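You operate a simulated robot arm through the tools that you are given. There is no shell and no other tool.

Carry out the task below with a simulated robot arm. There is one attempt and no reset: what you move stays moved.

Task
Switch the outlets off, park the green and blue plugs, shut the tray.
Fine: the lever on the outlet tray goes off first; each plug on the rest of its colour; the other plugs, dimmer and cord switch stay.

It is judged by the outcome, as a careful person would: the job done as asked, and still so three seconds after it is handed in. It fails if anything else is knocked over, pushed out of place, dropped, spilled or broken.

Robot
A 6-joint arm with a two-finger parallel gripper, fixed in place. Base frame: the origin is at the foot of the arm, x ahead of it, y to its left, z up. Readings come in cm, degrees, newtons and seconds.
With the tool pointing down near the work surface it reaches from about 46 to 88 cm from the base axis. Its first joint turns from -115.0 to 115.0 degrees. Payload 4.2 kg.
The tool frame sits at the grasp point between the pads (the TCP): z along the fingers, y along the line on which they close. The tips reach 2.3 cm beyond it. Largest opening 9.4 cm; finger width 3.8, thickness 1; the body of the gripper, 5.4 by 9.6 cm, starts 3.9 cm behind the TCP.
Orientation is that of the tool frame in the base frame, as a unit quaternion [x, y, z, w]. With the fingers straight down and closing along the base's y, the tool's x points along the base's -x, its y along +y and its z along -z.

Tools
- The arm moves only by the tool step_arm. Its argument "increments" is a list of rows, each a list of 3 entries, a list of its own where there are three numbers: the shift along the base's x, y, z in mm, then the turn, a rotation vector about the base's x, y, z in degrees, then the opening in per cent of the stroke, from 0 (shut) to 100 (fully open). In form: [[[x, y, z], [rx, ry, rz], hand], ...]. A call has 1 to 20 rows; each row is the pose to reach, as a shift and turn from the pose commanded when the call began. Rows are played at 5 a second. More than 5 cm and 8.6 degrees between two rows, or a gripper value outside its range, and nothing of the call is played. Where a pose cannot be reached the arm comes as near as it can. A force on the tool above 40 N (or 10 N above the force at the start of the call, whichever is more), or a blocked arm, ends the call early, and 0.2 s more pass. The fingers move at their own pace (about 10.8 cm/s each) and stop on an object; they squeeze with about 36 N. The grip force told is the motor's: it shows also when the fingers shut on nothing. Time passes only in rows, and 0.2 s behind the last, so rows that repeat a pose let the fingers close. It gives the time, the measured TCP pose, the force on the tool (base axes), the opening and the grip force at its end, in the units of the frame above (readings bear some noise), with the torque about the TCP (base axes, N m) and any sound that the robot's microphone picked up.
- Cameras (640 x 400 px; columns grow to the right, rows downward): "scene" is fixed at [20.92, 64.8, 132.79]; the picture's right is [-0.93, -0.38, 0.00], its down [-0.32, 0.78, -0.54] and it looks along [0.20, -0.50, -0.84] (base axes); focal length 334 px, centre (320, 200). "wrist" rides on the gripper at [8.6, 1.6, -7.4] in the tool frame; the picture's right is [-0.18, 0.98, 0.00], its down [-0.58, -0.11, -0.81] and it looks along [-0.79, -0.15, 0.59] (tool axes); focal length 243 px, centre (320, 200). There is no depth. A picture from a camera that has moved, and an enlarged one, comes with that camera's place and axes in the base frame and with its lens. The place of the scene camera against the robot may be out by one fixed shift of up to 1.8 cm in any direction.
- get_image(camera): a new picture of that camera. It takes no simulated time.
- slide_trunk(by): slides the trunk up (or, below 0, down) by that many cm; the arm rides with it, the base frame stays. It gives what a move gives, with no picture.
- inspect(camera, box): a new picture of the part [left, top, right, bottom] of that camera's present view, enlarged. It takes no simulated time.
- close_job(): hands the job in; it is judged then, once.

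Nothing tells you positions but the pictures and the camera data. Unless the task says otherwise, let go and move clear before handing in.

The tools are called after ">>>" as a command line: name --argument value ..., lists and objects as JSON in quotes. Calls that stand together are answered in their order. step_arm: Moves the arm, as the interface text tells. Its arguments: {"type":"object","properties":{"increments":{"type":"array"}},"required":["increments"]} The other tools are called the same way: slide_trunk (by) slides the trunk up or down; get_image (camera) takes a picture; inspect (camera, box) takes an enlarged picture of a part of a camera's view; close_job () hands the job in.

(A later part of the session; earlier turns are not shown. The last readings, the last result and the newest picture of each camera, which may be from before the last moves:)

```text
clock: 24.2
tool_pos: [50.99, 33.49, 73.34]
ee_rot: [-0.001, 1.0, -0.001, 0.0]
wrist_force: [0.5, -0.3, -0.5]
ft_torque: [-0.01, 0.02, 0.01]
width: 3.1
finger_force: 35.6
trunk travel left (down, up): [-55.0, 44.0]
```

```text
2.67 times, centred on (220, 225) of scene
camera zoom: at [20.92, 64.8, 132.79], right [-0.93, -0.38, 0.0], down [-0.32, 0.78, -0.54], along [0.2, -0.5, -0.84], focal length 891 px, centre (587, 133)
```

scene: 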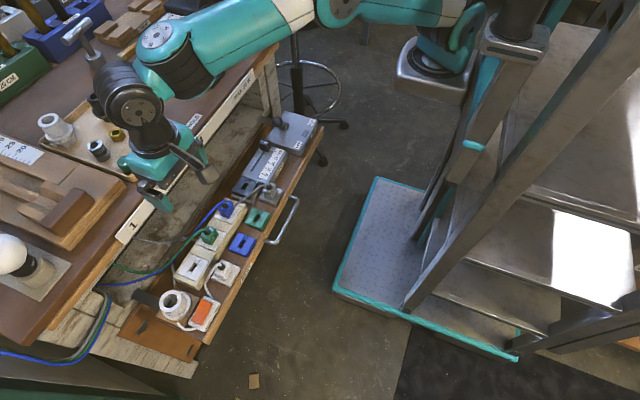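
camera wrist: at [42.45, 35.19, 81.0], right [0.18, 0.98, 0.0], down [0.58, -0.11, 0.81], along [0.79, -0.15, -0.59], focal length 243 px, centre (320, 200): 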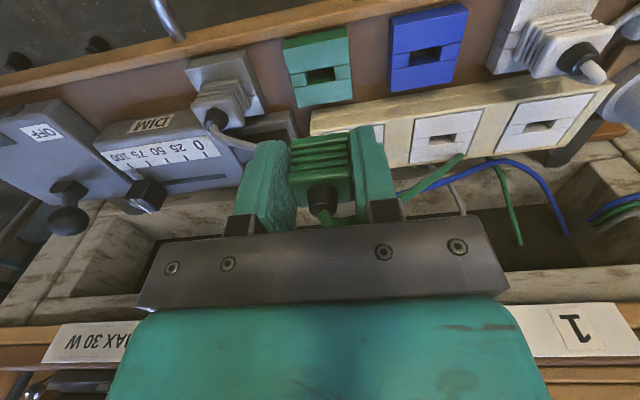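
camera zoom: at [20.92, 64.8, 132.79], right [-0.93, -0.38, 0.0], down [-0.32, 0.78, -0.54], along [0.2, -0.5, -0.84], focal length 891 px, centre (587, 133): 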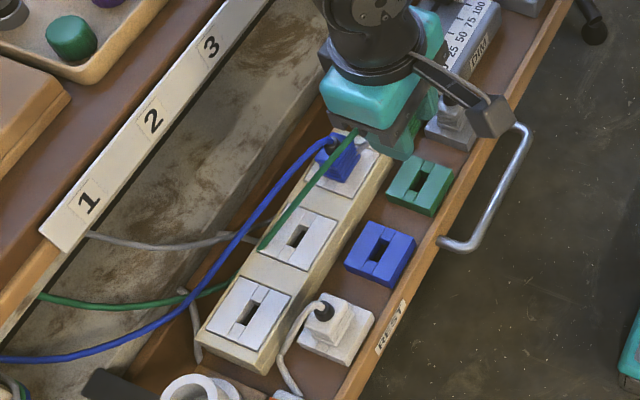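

The rest's slot is within about 1 mm of the target. I'll enlarge further to fine-tune.

>>> inspect --camera "wrist" --box '[285, 50, 365, 100]'

>>> inspect --camera "wrist" --box '[240, 120, 400, 240]'

```text
8.00 times, centred on (325, 75) of wrist
camera zoom: at [42.45, 35.19, 81.0], right [0.18, 0.98, 0.0], down [0.58, -0.11, 0.81], along [0.79, -0.15, -0.59], focal length 1941 px, centre (280, 1200)
```

zoom: 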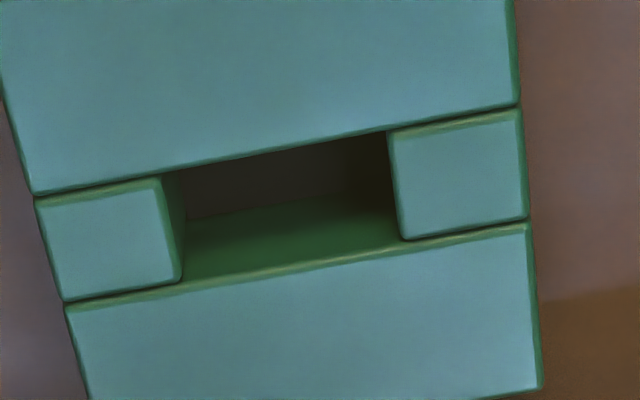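

```text
3.33 times, centred on (320, 180) of wrist
camera zoom: at [42.45, 35.19, 81.0], right [0.18, 0.98, 0.0], down [0.58, -0.11, 0.81], along [0.79, -0.15, -0.59], focal length 809 px, centre (320, 267)
```

zoom: 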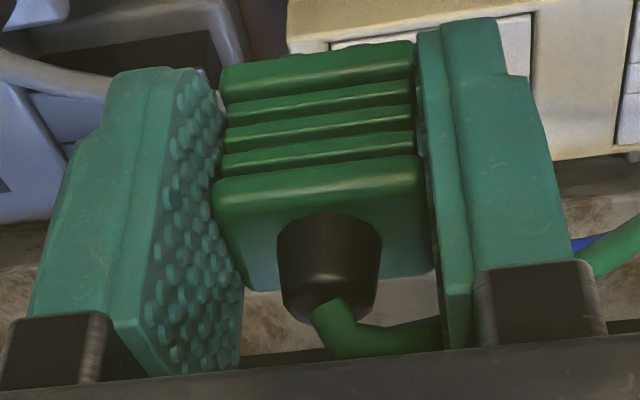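

The fine correction is about −0.7 mm in x and −1.0 mm in y. I'll lower to about 2 cm above seating and look again.

>>> step_arm --increments '[[[-0.7, -1.0, 0], [0, 0, 0], 10], [[-0.7, -1.0, -20], [0, 0, 0], 10], [[-0.7, -1.0, -40], [0, 0, 0], 10], [[-0.7, -1.0, -55], [0, 0, 0], 10], [[-0.7, -1.0, -60], [0, 0, 0], 10], [[-0.7, -1.0, -60], [0, 0, 0], 10]]'

>>> inspect --camera "wrist" --box '[220, 60, 420, 240]'

>>> inspect --camera "scene" --box '[220, 160, 300, 240]'

```text
clock: 25.6
tool_pos: [50.76, 33.37, 67.22]
ee_rot: [-0.001, 1.0, 0.0, 0.0]
wrist_force: [0.4, -0.3, -0.4]
ft_torque: [0.0, 0.01, 0.0]
width: 3.08
finger_force: 35.9
trunk travel left (down, up): [-55.0, 44.0]
```

```text
2.22 times, centred on (320, 150) of wrist
camera zoom: at [42.3, 35.03, 75.05], right [0.18, 0.98, 0.0], down [0.58, -0.11, 0.81], along [0.79, -0.15, -0.59], focal length 539 px, centre (320, 311)
```

zoom: 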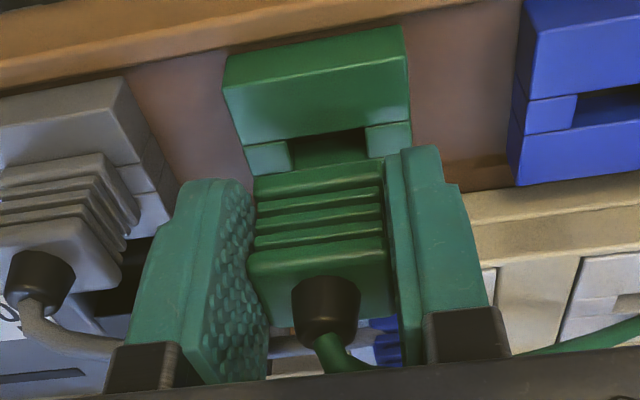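

```text
5.00 times, centred on (260, 200) of scene
camera zoom: at [20.92, 64.8, 132.79], right [-0.93, -0.38, 0.0], down [-0.32, 0.78, -0.54], along [0.2, -0.5, -0.84], focal length 1670 px, centre (620, 200)
```

zoom: 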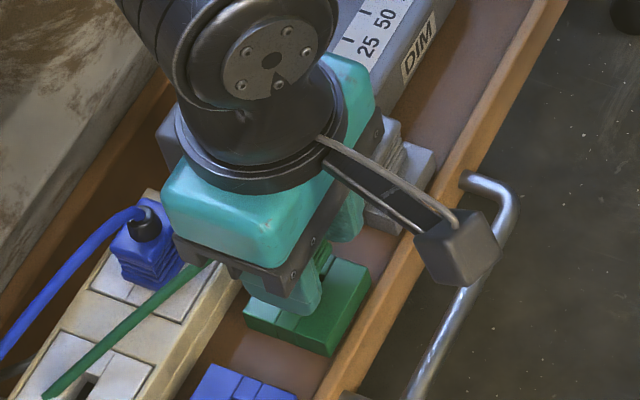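

The position is within 0.5 mm of the computed target. I'll lower slowly and watch the force.

>>> step_arm --increments '[[[0, 0, -3], [0, 0, 0], 10], [[0, 0, -6], [0, 0, 0], 10], [[0, 0, -8], [0, 0, 0], 10], [[0, 0, -10], [0, 0, 0], 10], [[0, 0, -12], [0, 0, 0], 10], [[0, 0, -12], [0, 0, 0], 10]]'

>>> inspect --camera "wrist" --box '[220, 60, 420, 240]'

```text
clock: 26.8
tool_pos: [51.19, 33.6, 66.63]
ee_rot: [0.001, 1.0, 0.002, 0.002]
wrist_force: [-2.2, -3.0, 18.9]
ft_torque: [-0.13, -0.08, -0.07]
width: 3.08
finger_force: 35.7
trunk travel left (down, up): [-55.0, 44.0]
stopped in row 6: the force on the tool passed its limit at 43 N (the readings are from after the stop); the commanded pose is now the measured one
```

```text
2.22 times, centred on (320, 150) of wrist
camera zoom: at [42.46, 35.13, 74.28], right [0.18, 0.98, 0.01], down [0.58, -0.11, 0.81], along [0.79, -0.15, -0.59], focal length 539 px, centre (320, 311)
```

zoom: 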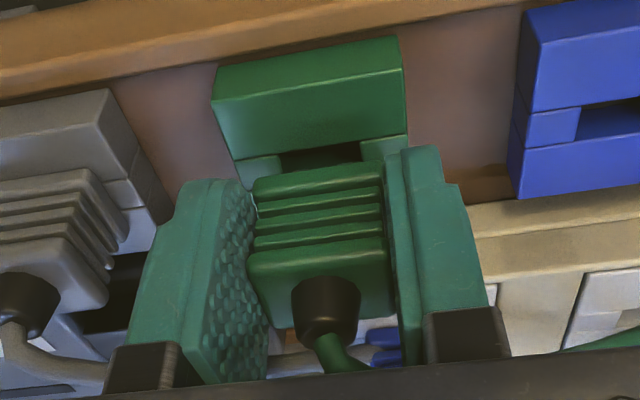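

The tongue touched the rest's rim about 1.3 cm above seating. The torque suggests contact along its +x edge. I'll raise it a little and look closely before correcting.

>>> step_arm --increments '[[[0, 0, 3], [0, 0, 0], 10], [[0, 0, 6], [0, 0, 0], 10], [[0, 0, 6], [0, 0, 0], 10]]'

>>> inspect --camera "wrist" --box '[260, 70, 380, 150]'

>>> inspect --camera "wrist" --box '[220, 60, 420, 240]'

>>> inspect --camera "scene" --box '[235, 190, 285, 240]'

```text
clock: 27.6
tool_pos: [51.02, 33.32, 67.19]
ee_rot: [0.0, 1.0, 0.002, 0.0]
wrist_force: [1.2, -0.4, -0.2]
ft_torque: [0.01, -0.01, -0.02]
width: 3.09
finger_force: 36.5
trunk travel left (down, up): [-55.0, 44.0]
```

```text
5.00 times, centred on (320, 110) of wrist
camera zoom: at [42.46, 35.07, 74.7], right [0.18, 0.98, 0.0], down [0.58, -0.11, 0.81], along [0.79, -0.15, -0.59], focal length 1213 px, centre (320, 650)
```

zoom: 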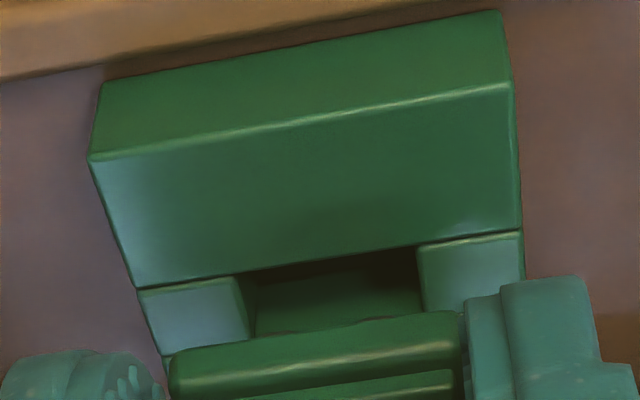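

```text
2.22 times, centred on (320, 150) of wrist
camera zoom: at [42.46, 35.07, 74.7], right [0.18, 0.98, 0.0], down [0.58, -0.11, 0.81], along [0.79, -0.15, -0.59], focal length 539 px, centre (320, 311)
```

zoom: 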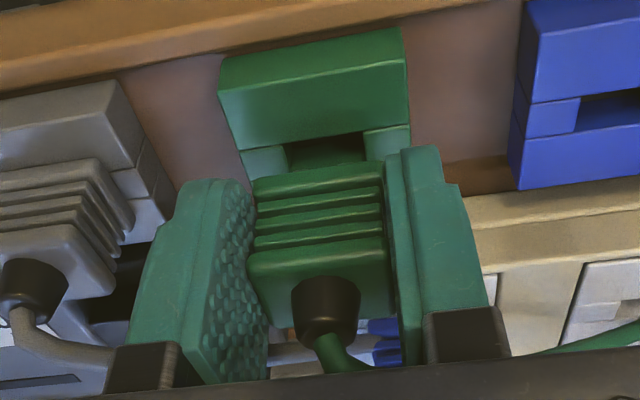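

```text
8.00 times, centred on (260, 215) of scene
camera zoom: at [20.92, 64.8, 132.79], right [-0.93, -0.38, 0.0], down [-0.32, 0.78, -0.54], along [0.2, -0.5, -0.84], focal length 2673 px, centre (800, 80)
```

zoom: 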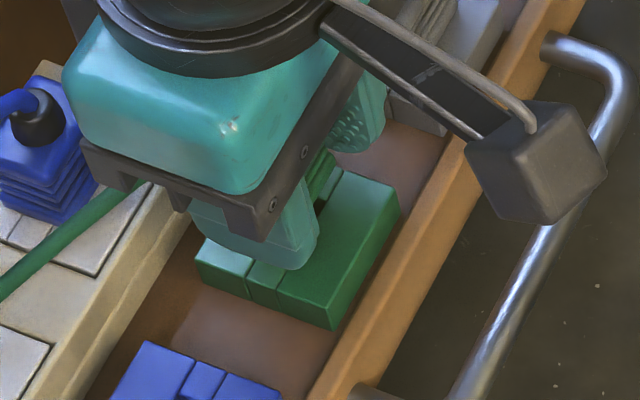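

>>> inspect --camera "wrist" --box '[295, 115, 355, 150]'

```text
10.67 times, centred on (325, 132) of wrist
camera zoom: at [42.46, 35.07, 74.7], right [0.18, 0.98, 0.0], down [0.58, -0.11, 0.81], along [0.79, -0.15, -0.59], focal length 2588 px, centre (267, 920)
```

zoom: 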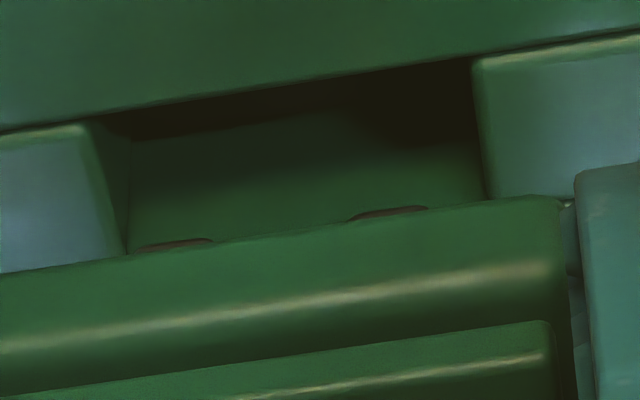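

I can see the tips of two pins. They sit about 3 mm too far +x compared with the slot centre, which agrees with the torque. I'll raise slightly, shift −3.5 mm in x and +1 mm in y, and look again.

>>> step_arm --increments '[[[0, 0, 3], [0, 0, 0], 10], [[-3.5, 1, 3], [0, 0, 0], 10], [[-3.5, 1, 3], [0, 0, 0], 10], [[-3.5, 1, 3], [0, 0, 0], 10]]'

>>> inspect --camera "wrist" --box '[280, 100, 370, 155]'

```text
clock: 28.6
tool_pos: [50.66, 33.58, 67.52]
ee_rot: [0.0, 1.0, 0.001, 0.001]
wrist_force: [0.9, -0.1, -0.6]
ft_torque: [0.03, -0.01, -0.01]
width: 3.08
finger_force: 36.2
trunk travel left (down, up): [-55.0, 44.0]
```

```text
7.11 times, centred on (325, 128) of wrist
camera zoom: at [42.09, 35.2, 75.03], right [0.18, 0.98, 0.0], down [0.58, -0.11, 0.81], along [0.79, -0.15, -0.59], focal length 1725 px, centre (284, 716)
```

zoom: 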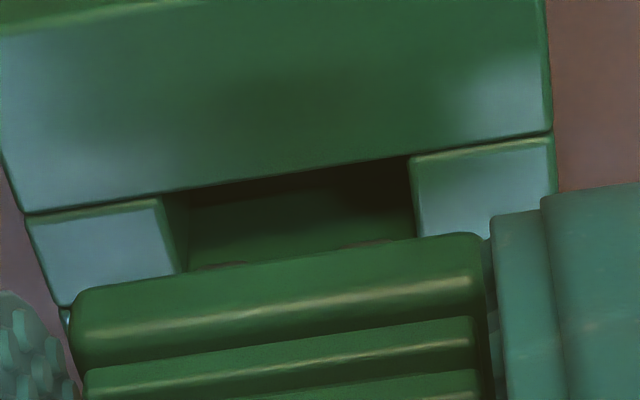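

The pins now look centred on the slot in both directions. I'll lower slowly again.

>>> step_arm --increments '[[[0, 0, -3], [0, 0, 0], 10], [[0, 0, -6], [0, 0, 0], 10], [[0, 0, -8], [0, 0, 0], 10], [[0, 0, -10], [0, 0, 0], 10], [[0, 0, -10], [0, 0, 0], 10]]'

>>> inspect --camera "wrist" --box '[220, 60, 420, 240]'

```text
clock: 29.8
tool_pos: [50.74, 33.48, 66.46]
ee_rot: [0.0, 1.0, 0.001, 0.001]
wrist_force: [2.2, -4.6, 1.2]
ft_torque: [-0.16, 0.25, 0.11]
width: 3.09
finger_force: 36.1
trunk travel left (down, up): [-55.0, 44.0]
```

```text
2.22 times, centred on (320, 150) of wrist
camera zoom: at [42.13, 35.16, 73.99], right [0.18, 0.98, 0.0], down [0.58, -0.11, 0.81], along [0.79, -0.15, -0.59], focal length 539 px, centre (320, 311)
```

zoom: 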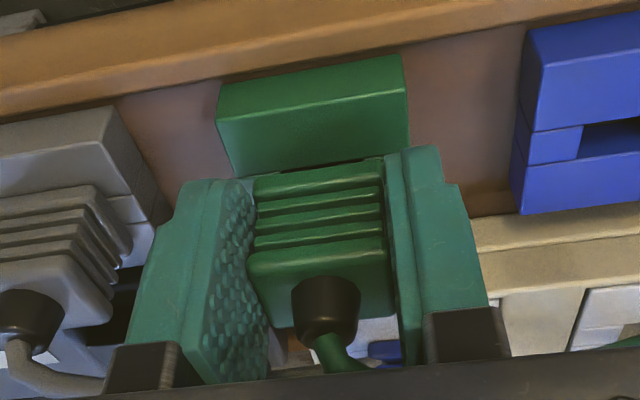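

The pins have entered, now lower than the earlier contact, with a small sideways force. I'll ease y slightly and carry on down.

>>> step_arm --increments '[[[0, -0.8, 0], [0, 0, 0], 10], [[0, -0.8, -2], [0, 0, 0], 10], [[0, -0.8, -4], [0, 0, 0], 10], [[0, -0.8, -4], [0, 0, 0], 10]]'

>>> inspect --camera "wrist" --box '[220, 60, 420, 240]'

```text
clock: 30.8
tool_pos: [50.67, 33.5, 66.05]
ee_rot: [-0.001, 1.0, 0.002, 0.001]
wrist_force: [0.8, 2.3, 2.0]
ft_torque: [-0.01, 0.07, -0.07]
width: 3.05
finger_force: 35.5
trunk travel left (down, up): [-55.0, 44.0]
```

```text
2.22 times, centred on (320, 150) of wrist
camera zoom: at [42.09, 35.12, 73.61], right [0.18, 0.98, 0.0], down [0.58, -0.11, 0.81], along [0.79, -0.15, -0.59], focal length 539 px, centre (320, 311)
```

zoom: 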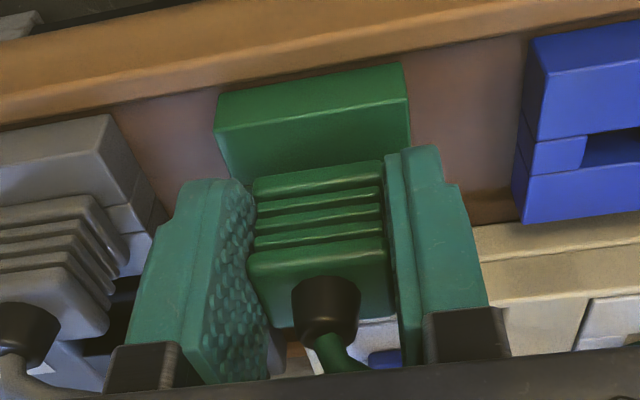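

Forces are small, so it is sliding in. I'll continue to the seated depth.

>>> step_arm --increments '[[[0, 0, -2], [0, 0, 0], 10], [[0, 0, -4], [0, 0, 0], 10], [[0, 0, -6], [0, 0, 0], 10], [[0, 0, -6], [0, 0, 0], 10]]'

>>> inspect --camera "wrist" --box '[220, 60, 420, 240]'

```text
clock: 31.8
tool_pos: [50.61, 33.48, 65.71]
ee_rot: [0.0, 1.0, 0.001, 0.001]
wrist_force: [-2.2, -6.0, 29.8]
ft_torque: [-0.37, 0.19, 0.03]
width: 3.07
finger_force: 35.7
trunk travel left (down, up): [-55.0, 44.0]
```

```text
2.22 times, centred on (320, 150) of wrist
camera zoom: at [42.09, 35.13, 73.23], right [0.18, 0.98, 0.0], down [0.58, -0.11, 0.81], along [0.79, -0.15, -0.59], focal length 539 px, centre (320, 311)
```

zoom: 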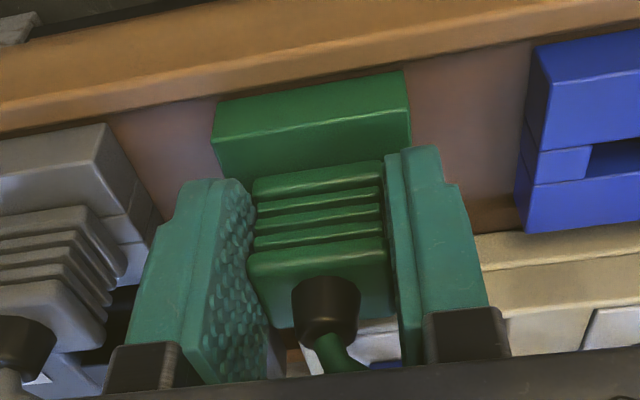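

The load is centred at the plug body's front edge, outside the slot, so the body is now resting on the rest. I'll relieve the push and open the fingers gently.

>>> step_arm --increments '[[[0, 0.5, 3], [0, 0, 0], 10], [[0, 0.5, 4], [0, 0, 0], 10], [[0, 0.5, 4], [0, 0, 0], 36], [[0, 0.5, 4], [0, 0, 0], 42], [[0, 0.5, 4], [0, 0, 0], 52], [[0, 0.5, 4], [0, 0, 0], 60], [[0, 0.5, 4], [0, 0, 0], 60]]'

>>> inspect --camera "wrist" --box '[220, 60, 420, 240]'

```text
clock: 33.4
tool_pos: [50.73, 33.63, 65.72]
ee_rot: [0.0, 1.0, 0.001, 0.001]
wrist_force: [-0.3, 0.3, 0.9]
ft_torque: [0.0, 0.02, 0.01]
width: 5.65
finger_force: 0.2
trunk travel left (down, up): [-55.0, 44.0]
```

```text
2.22 times, centred on (320, 150) of wrist
camera zoom: at [42.13, 35.17, 73.41], right [0.18, 0.98, 0.0], down [0.58, -0.11, 0.81], along [0.79, -0.15, -0.59], focal length 539 px, centre (320, 311)
```

zoom: 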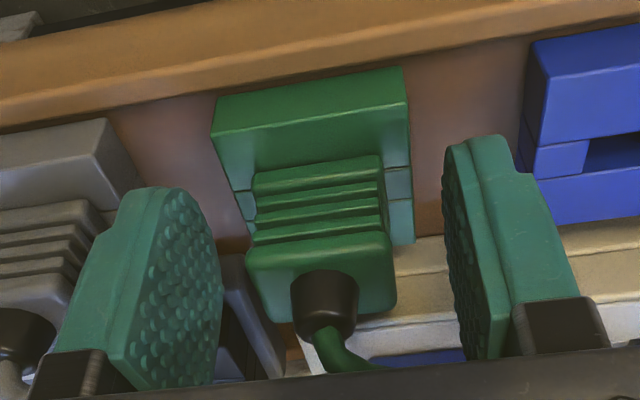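

The plug looks seated and stays put. I'll lift straight up and look from above.

>>> step_arm --increments '[[[0, 0, 10], [0, 0, 0], 60], [[0, 0, 25], [0, 0, 0], 60], [[0, 0, 50], [0, 0, 0], 60], [[0, 0, 80], [0, 0, 0], 60], [[0, 0, 110], [0, 0, 0], 60], [[0, 0, 130], [0, 0, 0], 60], [[0, 0, 130], [0, 0, 0], 60]]'

>>> get_image --camera "wrist"

>>> inspect --camera "wrist" --box '[220, 0, 440, 140]'

>>> inspect --camera "scene" --box '[150, 150, 310, 300]'

```text
clock: 35.0
tool_pos: [50.64, 33.53, 78.9]
ee_rot: [0.0, 1.0, 0.002, 0.001]
wrist_force: [-0.9, -0.2, 0.5]
ft_torque: [0.01, 0.01, 0.02]
width: 5.64
finger_force: 0.0
trunk travel left (down, up): [-55.0, 44.0]
```

```text
taken
camera wrist: at [42.02, 35.1, 86.37], right [0.18, 0.98, 0.0], down [0.58, -0.11, 0.81], along [0.79, -0.15, -0.59], focal length 243 px, centre (320, 200)
```

wrist: 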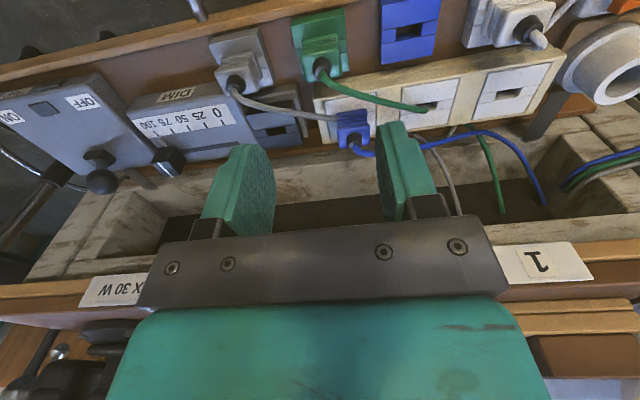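

```text
2.86 times, centred on (330, 70) of wrist
camera zoom: at [42.02, 35.1, 86.37], right [0.18, 0.98, 0.0], down [0.58, -0.11, 0.81], along [0.79, -0.15, -0.59], focal length 693 px, centre (291, 571)
```

zoom: 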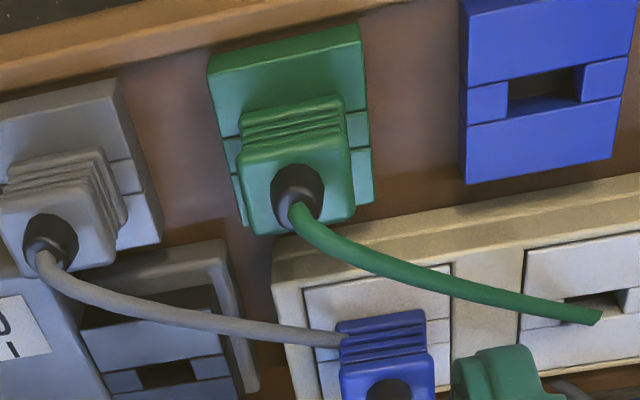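

```text
2.67 times, centred on (230, 225) of scene
camera zoom: at [20.92, 64.8, 132.79], right [-0.93, -0.38, 0.0], down [-0.32, 0.78, -0.54], along [0.2, -0.5, -0.84], focal length 891 px, centre (560, 133)
```

zoom: 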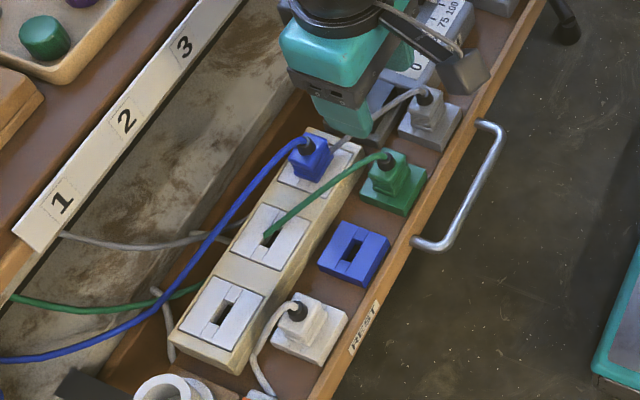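

The green plug is properly on its rest. Its cable passes freely through other objects, so it won't snag. Now I'll move over the blue plug with a narrower opening and check its position.

>>> step_arm --increments '[[[24, 7, 0], [0, 0, 0], 56], [[48, 15, 0], [-0.1, 0, 0], 56], [[71.8, 22, -5], [-0.2, 0, 0.1], 56], [[71.8, 22, -5], [-0.2, 0, 0.1], 56], [[71.8, 22, -5], [-0.2, 0, 0.1], 56]]'

>>> get_image --camera "wrist"

>>> inspect --camera "wrist" --box '[250, 40, 410, 140]'

```text
clock: 36.2
tool_pos: [58.02, 35.83, 78.32]
ee_rot: [-0.001, 1.0, -0.001, 0.001]
wrist_force: [-0.5, 0.0, 0.2]
ft_torque: [0.01, -0.03, 0.0]
width: 5.26
finger_force: 0.0
trunk travel left (down, up): [-55.0, 44.0]
```

```text
taken
camera wrist: at [49.38, 37.42, 85.88], right [0.18, 0.98, 0.0], down [0.58, -0.11, 0.81], along [0.79, -0.15, -0.59], focal length 243 px, centre (320, 200)
```

wrist: 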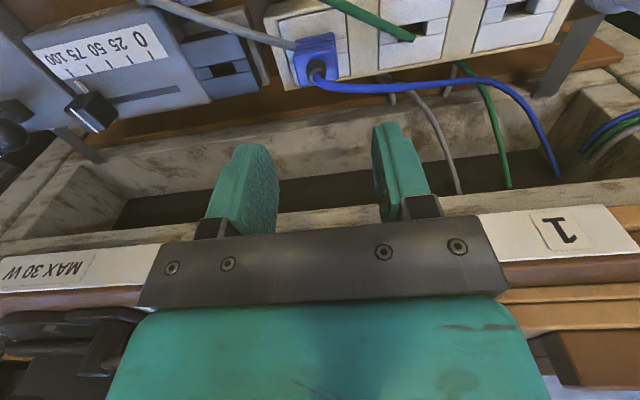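

```text
4.00 times, centred on (330, 90) of wrist
camera zoom: at [49.38, 37.42, 85.88], right [0.18, 0.98, 0.0], down [0.58, -0.11, 0.81], along [0.79, -0.15, -0.59], focal length 970 px, centre (280, 640)
```

zoom: 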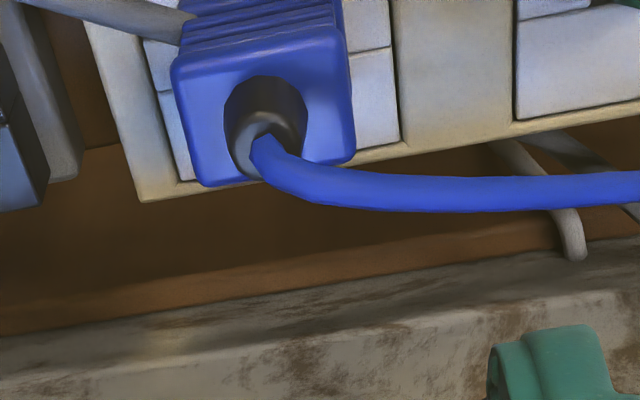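

The blue plug is at about (58.0, 35.6). I'll lower over it to the same height that worked for the green one.

>>> step_arm --increments '[[[-1.8, -1.8, -30], [0, 0, 0], 56], [[-1.8, -1.8, -60], [0, 0, 0], 56], [[-1.8, -1.8, -80], [0, 0, 0], 56], [[-1.8, -1.8, -92], [0, 0, 0], 56], [[-1.8, -1.8, -100], [0, 0, 0], 56], [[-1.8, -1.8, -107], [0, 0, 0], 56], [[-1.8, -1.8, -107], [0, 0, 0], 56]]'

>>> inspect --camera "wrist" --box '[200, 60, 440, 240]'

```text
clock: 37.8
tool_pos: [57.7, 35.51, 67.58]
ee_rot: [0.0, 1.0, -0.001, 0.001]
wrist_force: [0.1, -0.4, -1.0]
ft_torque: [0.03, 0.02, -0.03]
width: 5.25
finger_force: 0.1
trunk travel left (down, up): [-55.0, 44.0]
```

```text
2.22 times, centred on (320, 150) of wrist
camera zoom: at [49.15, 37.17, 75.21], right [0.18, 0.98, 0.0], down [0.58, -0.11, 0.81], along [0.79, -0.15, -0.59], focal length 539 px, centre (320, 311)
```

zoom: 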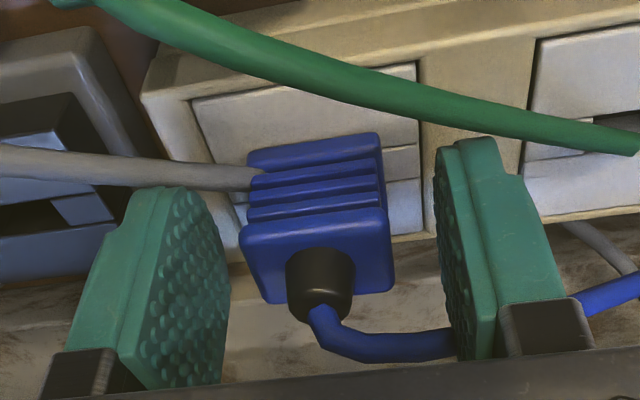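

The plug is between the fingers. I'll lower another 2.5 mm and close.

>>> step_arm --increments '[[[0, -0.5, -2.5], [0, 0, 0], 56], [[0, -0.5, -2.5], [0, 0, 0], 48], [[0, -0.5, -2.5], [0, 0, 0], 36], [[0, -0.5, -2.5], [0, 0, 0], 20], [[0, -0.5, -2.5], [0, 0, 0], 20], [[0, -0.5, -2.5], [0, 0, 0], 10], [[0, -0.5, -2.5], [0, 0, 0], 10], [[0, -0.5, -2.5], [0, 0, 0], 10]]'

>>> inspect --camera "wrist" --box '[200, 60, 440, 240]'

```text
clock: 39.6
tool_pos: [57.7, 35.55, 67.24]
ee_rot: [-0.001, 1.0, 0.0, 0.0]
wrist_force: [-0.1, 0.6, 0.5]
ft_torque: [0.02, 0.04, -0.05]
width: 3.1
finger_force: 35.9
trunk travel left (down, up): [-55.0, 44.0]
```

```text
2.22 times, centred on (320, 150) of wrist
camera zoom: at [49.08, 37.15, 74.95], right [0.18, 0.98, 0.0], down [0.58, -0.11, 0.81], along [0.79, -0.15, -0.59], focal length 539 px, centre (320, 311)
```

zoom: 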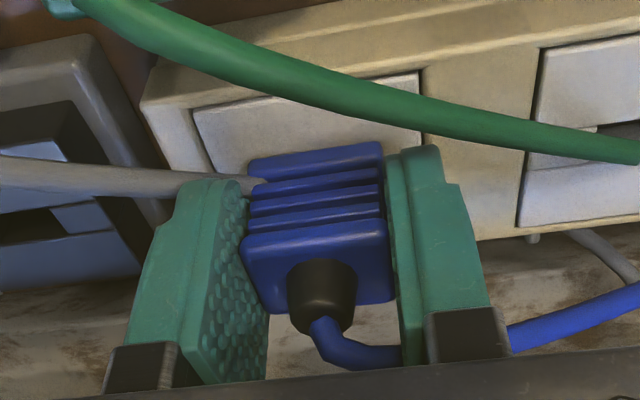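

Gripped at 3.10 cm with almost no side force. I'll lift straight up.

>>> step_arm --increments '[[[0, 0, 3], [0, 0, 0], 10], [[0, 0, 6], [0, 0, 0], 10], [[0, 0, 10], [0, 0, 0], 10], [[0, 0, 14], [0, 0, 0], 10], [[0, 0, 18], [0, 0, 0], 10], [[0, 0, 25], [0, 0, 0], 10], [[0, 0, 35], [0, 0, 0], 10], [[0, 0, 50], [0, 0, 0], 10], [[0, 0, 70], [0, 0, 0], 10], [[0, 0, 80], [0, 0, 0], 10], [[0, 0, 80], [0, 0, 0], 10]]'

>>> inspect --camera "wrist" --box '[285, 50, 365, 100]'

>>> get_image --camera "wrist"

>>> inspect --camera "scene" --box '[150, 150, 310, 300]'

```text
clock: 42.0
tool_pos: [57.61, 35.44, 75.37]
ee_rot: [-0.002, 1.0, -0.001, 0.0]
wrist_force: [-0.2, -0.4, -1.2]
ft_torque: [0.01, 0.04, 0.01]
width: 3.13
finger_force: 36.0
trunk travel left (down, up): [-55.0, 44.0]
```

```text
8.00 times, centred on (325, 75) of wrist
camera zoom: at [49.06, 37.08, 82.97], right [0.18, 0.98, 0.0], down [0.58, -0.11, 0.81], along [0.79, -0.15, -0.59], focal length 1941 px, centre (280, 1200)
```

zoom: 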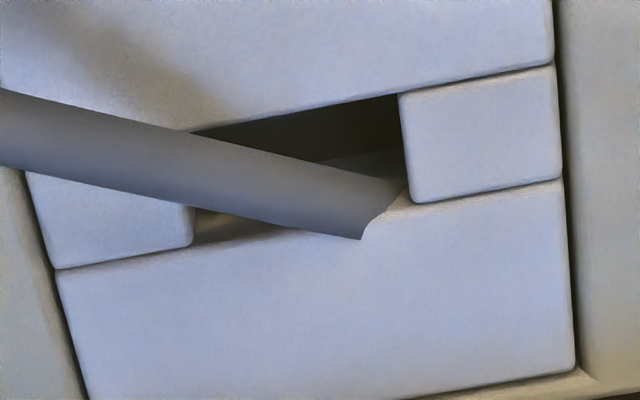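

```text
taken
camera wrist: at [49.06, 37.08, 82.97], right [0.18, 0.98, 0.0], down [0.58, -0.11, 0.81], along [0.79, -0.15, -0.59], focal length 243 px, centre (320, 200)
```

wrist: 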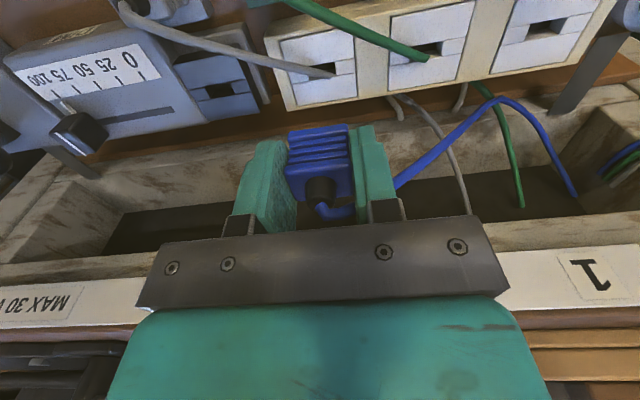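

```text
2.67 times, centred on (230, 225) of scene
camera zoom: at [20.92, 64.8, 132.79], right [-0.93, -0.38, 0.0], down [-0.32, 0.78, -0.54], along [0.2, -0.5, -0.84], focal length 891 px, centre (560, 133)
```

zoom: 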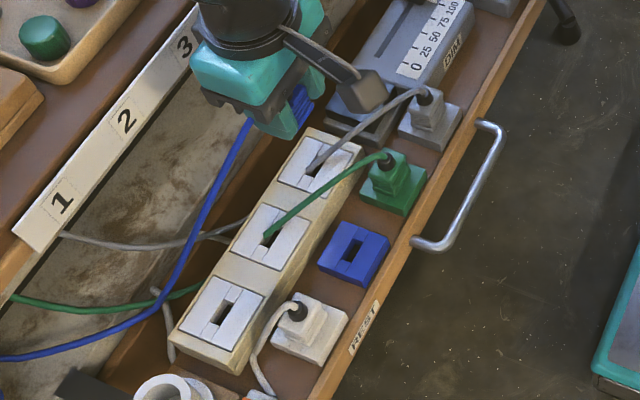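

The blue plug is out. Socket 1's slot is at about (57.9, 35.6), so I'll carry the plug over the blue rest at about (51.6, 41.0), allowing for the small x correction I learned from the green one.

>>> step_arm --increments '[[[-20, 5, 0], [0, 0, 0], 10], [[-42, 20, 0], [0, 0, 0], 10], [[-60, 38, 0], [0, 0, 0], 10], [[-65, 54.3, -8], [0, 0, -0.2], 10], [[-65, 54.3, -19.7], [0, 0, -0.2], 10], [[-65, 54.3, -19.7], [0, 0, -0.2], 10], [[-65, 54.3, -19.7], [0, 0, -0.2], 10]]'

>>> inspect --camera "wrist" --box '[285, 50, 365, 100]'

>>> get_image --camera "wrist"

```text
clock: 43.6
tool_pos: [51.34, 41.06, 73.43]
ee_rot: [0.001, 1.0, -0.001, 0.001]
wrist_force: [0.5, 0.9, 0.1]
ft_torque: [-0.03, -0.01, -0.02]
width: 3.11
finger_force: 35.9
trunk travel left (down, up): [-55.0, 44.0]
```

```text
8.00 times, centred on (325, 75) of wrist
camera zoom: at [42.62, 42.68, 81.0], right [0.19, 0.98, 0.0], down [0.58, -0.11, 0.81], along [0.79, -0.15, -0.59], focal length 1941 px, centre (280, 1200)
```

zoom: 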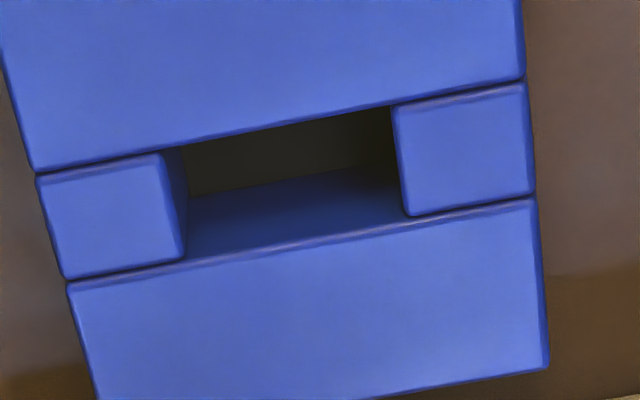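

```text
taken
camera wrist: at [42.62, 42.68, 81.0], right [0.19, 0.98, 0.0], down [0.58, -0.11, 0.81], along [0.79, -0.15, -0.59], focal length 243 px, centre (320, 200)
```

wrist: 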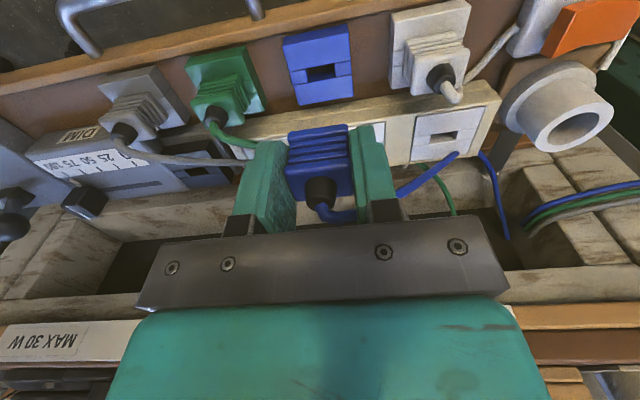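

The blue slot measures about (51.55, 41.05). I'll correct −1 mm in x, lower to just above the rim, and look at the pin tips.

>>> step_arm --increments '[[[-1, 0.2, 0], [0, 0, 0.1], 10], [[-1, 0.2, -20], [0, 0, 0.1], 10], [[-1, 0.2, -40], [0, 0, 0.1], 10], [[-1, 0.2, -54], [0, 0, 0.1], 10], [[-1, 0.2, -59], [0, 0, 0.1], 10], [[-1, 0.2, -59], [0, 0, 0.1], 10], [[-1, 0.2, -59], [0, 0, 0.1], 10]]'

>>> inspect --camera "wrist" --box '[280, 100, 370, 155]'

>>> inspect --camera "wrist" --box '[200, 60, 440, 240]'

```text
clock: 45.2
tool_pos: [51.07, 41.01, 67.45]
ee_rot: [0.0, 1.0, -0.001, 0.001]
wrist_force: [-0.1, -0.2, -0.8]
ft_torque: [0.0, 0.0, -0.04]
width: 3.08
finger_force: 35.6
trunk travel left (down, up): [-55.0, 44.0]
```

```text
7.11 times, centred on (325, 128) of wrist
camera zoom: at [42.45, 42.73, 75.0], right [0.18, 0.98, 0.0], down [0.58, -0.11, 0.81], along [0.79, -0.15, -0.59], focal length 1725 px, centre (284, 716)
```

zoom: 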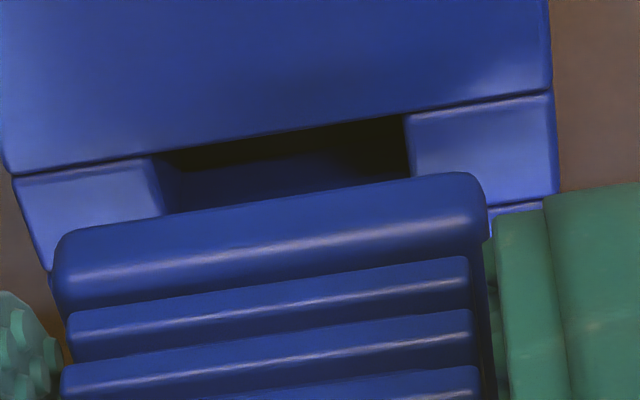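

```text
2.22 times, centred on (320, 150) of wrist
camera zoom: at [42.45, 42.73, 75.0], right [0.18, 0.98, 0.0], down [0.58, -0.11, 0.81], along [0.79, -0.15, -0.59], focal length 539 px, centre (320, 311)
```

zoom: 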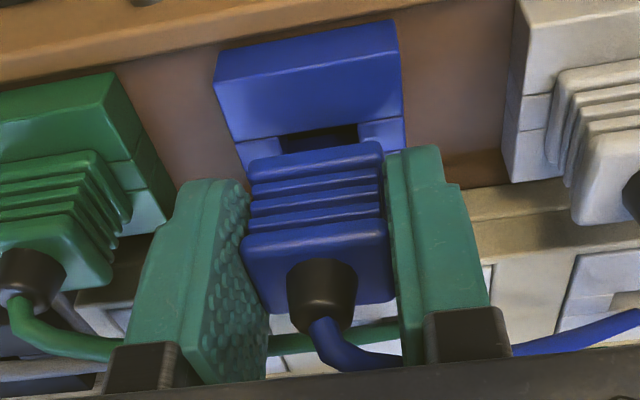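

The plug sits within about 1 mm of where the green one went in. I'll shift +0.8 mm in x and lower slowly.

>>> step_arm --increments '[[[0.8, 0.2, 0], [0, 0, 0], 10], [[0.8, 0.2, -3], [0, 0, 0], 10], [[0.8, 0.2, -6], [0, 0, 0], 10], [[0.8, 0.2, -8], [0, 0, 0], 10], [[0.8, 0.2, -10], [0, 0, 0], 10], [[0.8, 0.2, -10], [0, 0, 0], 10]]'

>>> inspect --camera "wrist" --box '[200, 60, 440, 240]'

```text
clock: 46.6
tool_pos: [51.24, 41.03, 66.47]
ee_rot: [0.0, 1.0, -0.001, 0.001]
wrist_force: [-0.5, -3.5, -0.6]
ft_torque: [-0.1, 0.03, 0.0]
width: 3.11
finger_force: 36.1
trunk travel left (down, up): [-55.0, 44.0]
```

```text
2.22 times, centred on (320, 150) of wrist
camera zoom: at [42.58, 42.68, 74.05], right [0.18, 0.98, 0.0], down [0.58, -0.11, 0.81], along [0.79, -0.15, -0.59], focal length 539 px, centre (320, 311)
```

zoom: 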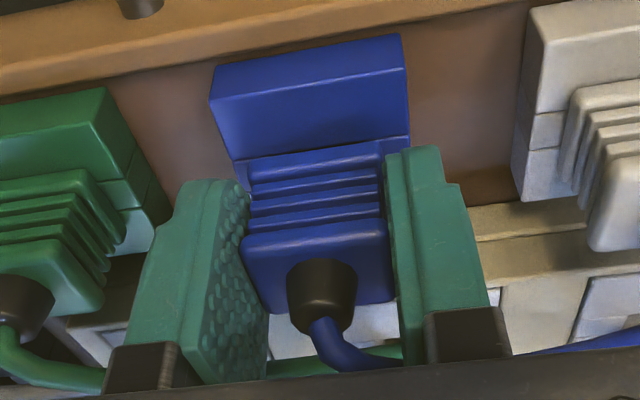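

It has entered with only a slight sideways force. I'll ease y by −0.7 mm and carry on down.

>>> step_arm --increments '[[[0, -0.7, 0], [0, 0, 0], 10], [[0, -0.7, -2], [0, 0, 0], 10], [[0, -0.7, -4], [0, 0, 0], 10], [[0, -0.7, -6], [0, 0, 0], 10], [[0, -0.7, -6], [0, 0, 0], 10]]'

>>> inspect --camera "wrist" --box '[200, 60, 440, 240]'

```text
clock: 47.8
tool_pos: [51.22, 40.92, 66.02]
ee_rot: [0.0, 1.0, 0.001, 0.002]
wrist_force: [7.4, 9.3, 2.0]
ft_torque: [0.12, 0.01, -0.02]
width: 3.1
finger_force: 36.2
trunk travel left (down, up): [-55.0, 44.0]
```

```text
2.22 times, centred on (320, 150) of wrist
camera zoom: at [42.56, 42.64, 73.51], right [0.18, 0.98, 0.0], down [0.58, -0.11, 0.81], along [0.79, -0.15, -0.59], focal length 539 px, centre (320, 311)
```

zoom: 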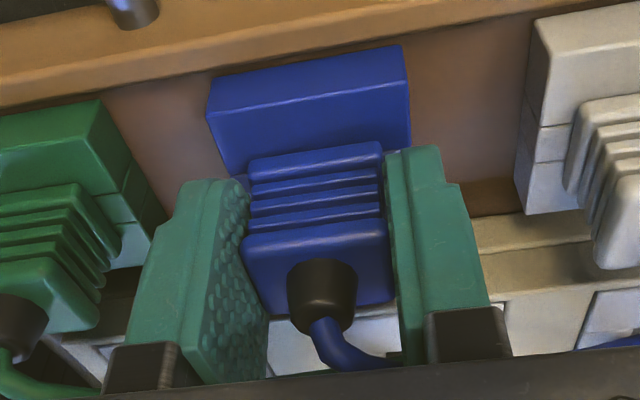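

A side force of a few newtons shows it's slightly too far −x and −y. I'll ease back and go down the last 3 mm.

>>> step_arm --increments '[[[0.7, 0.6, 0], [0, 0, 0], 10], [[0.7, 0.6, -1.5], [0, 0, 0], 10], [[0.7, 0.6, -3], [0, 0, 0], 10], [[0.7, 0.6, -4], [0, 0, 0], 10], [[0.7, 0.6, -4], [0, 0, 0], 10]]'

>>> inspect --camera "wrist" --box '[200, 60, 440, 240]'

```text
clock: 49.0
tool_pos: [51.15, 40.99, 65.7]
ee_rot: [0.0, 1.0, 0.001, 0.002]
wrist_force: [-3.0, -6.0, 30.0]
ft_torque: [-0.13, 0.14, 0.02]
width: 3.12
finger_force: 35.7
trunk travel left (down, up): [-55.0, 44.0]
```

```text
2.22 times, centred on (320, 150) of wrist
camera zoom: at [42.61, 42.66, 73.29], right [0.18, 0.98, 0.0], down [0.58, -0.11, 0.81], along [0.79, -0.15, -0.59], focal length 539 px, centre (320, 311)
```

zoom: 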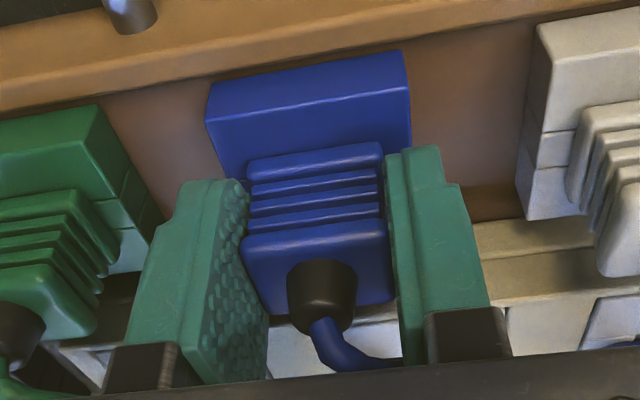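

It's seated, at the same depth and vertical force as the green plug. I'll relieve the push, release and lift clear.

>>> step_arm --increments '[[[0, 0.3, 2], [0, 0, 0], 10], [[0, 0.3, 3], [0, 0, 0], 10], [[0, 0.3, 3], [0, 0, 0], 36], [[0, 0.3, 3], [0, 0, 0], 42], [[0, 0.3, 3], [0, 0, 0], 52], [[0, 0.3, 3], [0, 0, 0], 58], [[0, 0.3, 3], [0, 0, 0], 58], [[0, 0.3, 15], [0, 0, 0], 58], [[0, 0.3, 35], [0, 0, 0], 58], [[0, 0.3, 70], [0, 0, 0], 58], [[0, 0.3, 110], [0, 0, 0], 58], [[0, 0.3, 140], [0, 0, 0], 58], [[0, 0.3, 140], [0, 0, 0], 58]]'

>>> get_image --camera "wrist"

>>> inspect --camera "wrist" --box '[180, 0, 480, 180]'

>>> inspect --camera "scene" --box '[150, 150, 310, 300]'

```text
clock: 51.8
tool_pos: [51.19, 40.88, 79.62]
ee_rot: [0.001, 1.0, -0.001, 0.001]
wrist_force: [0.1, 0.0, -0.2]
ft_torque: [-0.03, 0.01, 0.0]
width: 5.46
finger_force: 0.1
trunk travel left (down, up): [-55.0, 44.0]
```

```text
taken
camera wrist: at [42.57, 42.57, 87.27], right [0.18, 0.98, 0.0], down [0.58, -0.11, 0.81], along [0.79, -0.15, -0.59], focal length 243 px, centre (320, 200)
```

wrist: 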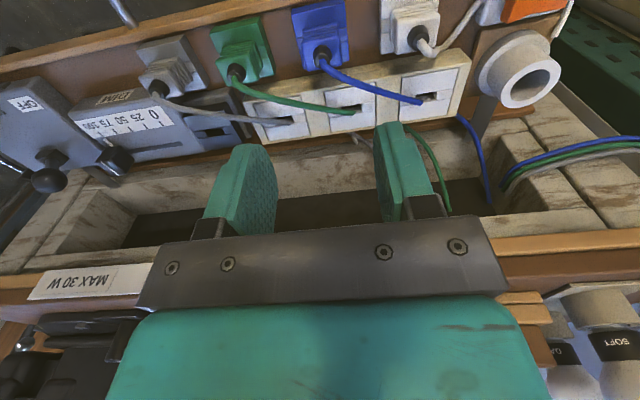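

```text
2.13 times, centred on (330, 90) of wrist
camera zoom: at [42.57, 42.57, 87.27], right [0.18, 0.98, 0.0], down [0.58, -0.11, 0.81], along [0.79, -0.15, -0.59], focal length 518 px, centre (299, 435)
```

zoom: 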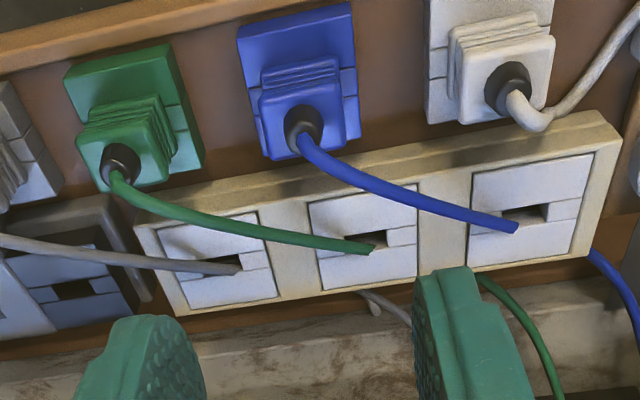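

```text
2.67 times, centred on (230, 225) of scene
camera zoom: at [20.92, 64.8, 132.79], right [-0.93, -0.38, 0.0], down [-0.32, 0.78, -0.54], along [0.2, -0.5, -0.84], focal length 891 px, centre (560, 133)
```

zoom: 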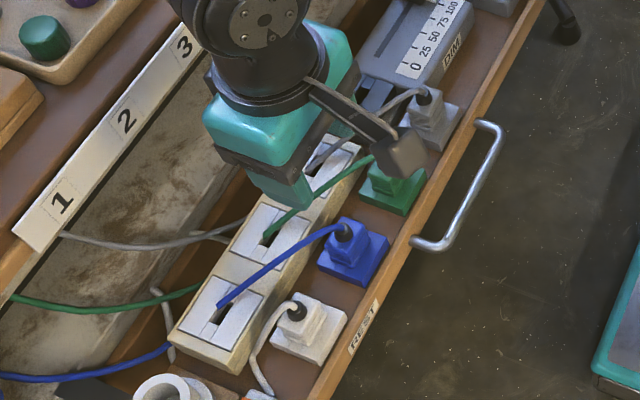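

Both plugs are on the rests of their own colours. Next is the tray, so I'll back off to see the handle and the tray's front face.

>>> step_arm --increments '[[[-25, -30, 25], [0, 0, 0], 58], [[-50, -60, 50], [0, 0, 0], 30], [[-75, -90, 75], [0, 0, 0], 0], [[-95, -110, 100], [0, 0, 0], 0], [[-95, -110, 120], [0, 0, 0], 0], [[-95, -110, 120], [0, 0, 0], 0], [[-95, -110, 120], [0, 0, 0], 0]]'

>>> get_image --camera "wrist"

>>> get_image --camera "scene"

```text
clock: 53.4
tool_pos: [41.94, 29.94, 91.72]
ee_rot: [0.0, 1.0, -0.001, 0.001]
wrist_force: [0.0, 0.1, -0.1]
ft_torque: [0.02, -0.01, 0.02]
width: 0.01
finger_force: 36.3
trunk travel left (down, up): [-55.0, 44.0]
```

```text
taken
camera wrist: at [33.24, 31.55, 99.26], right [0.18, 0.98, 0.0], down [0.58, -0.11, 0.81], along [0.79, -0.15, -0.59], focal length 243 px, centre (320, 200)
```

wrist: 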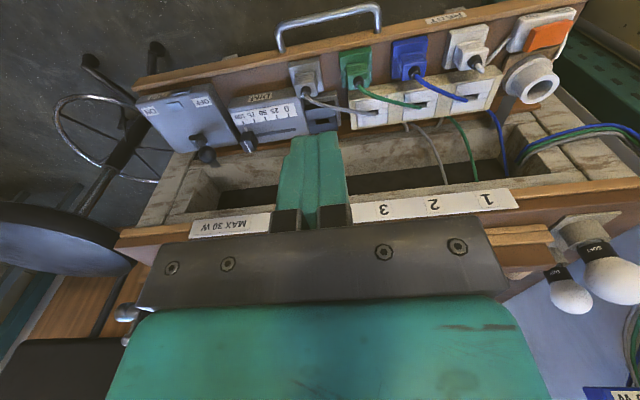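

```text
taken
```

scene: 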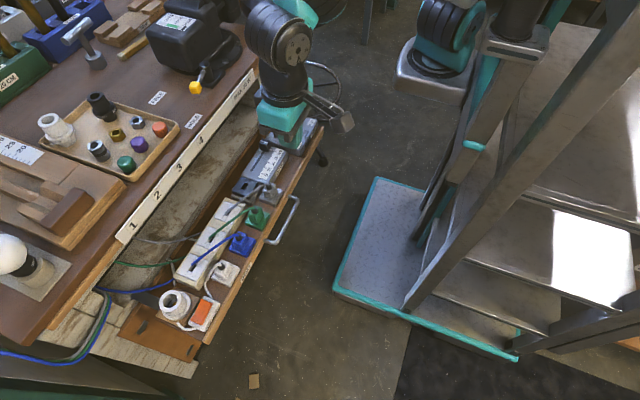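

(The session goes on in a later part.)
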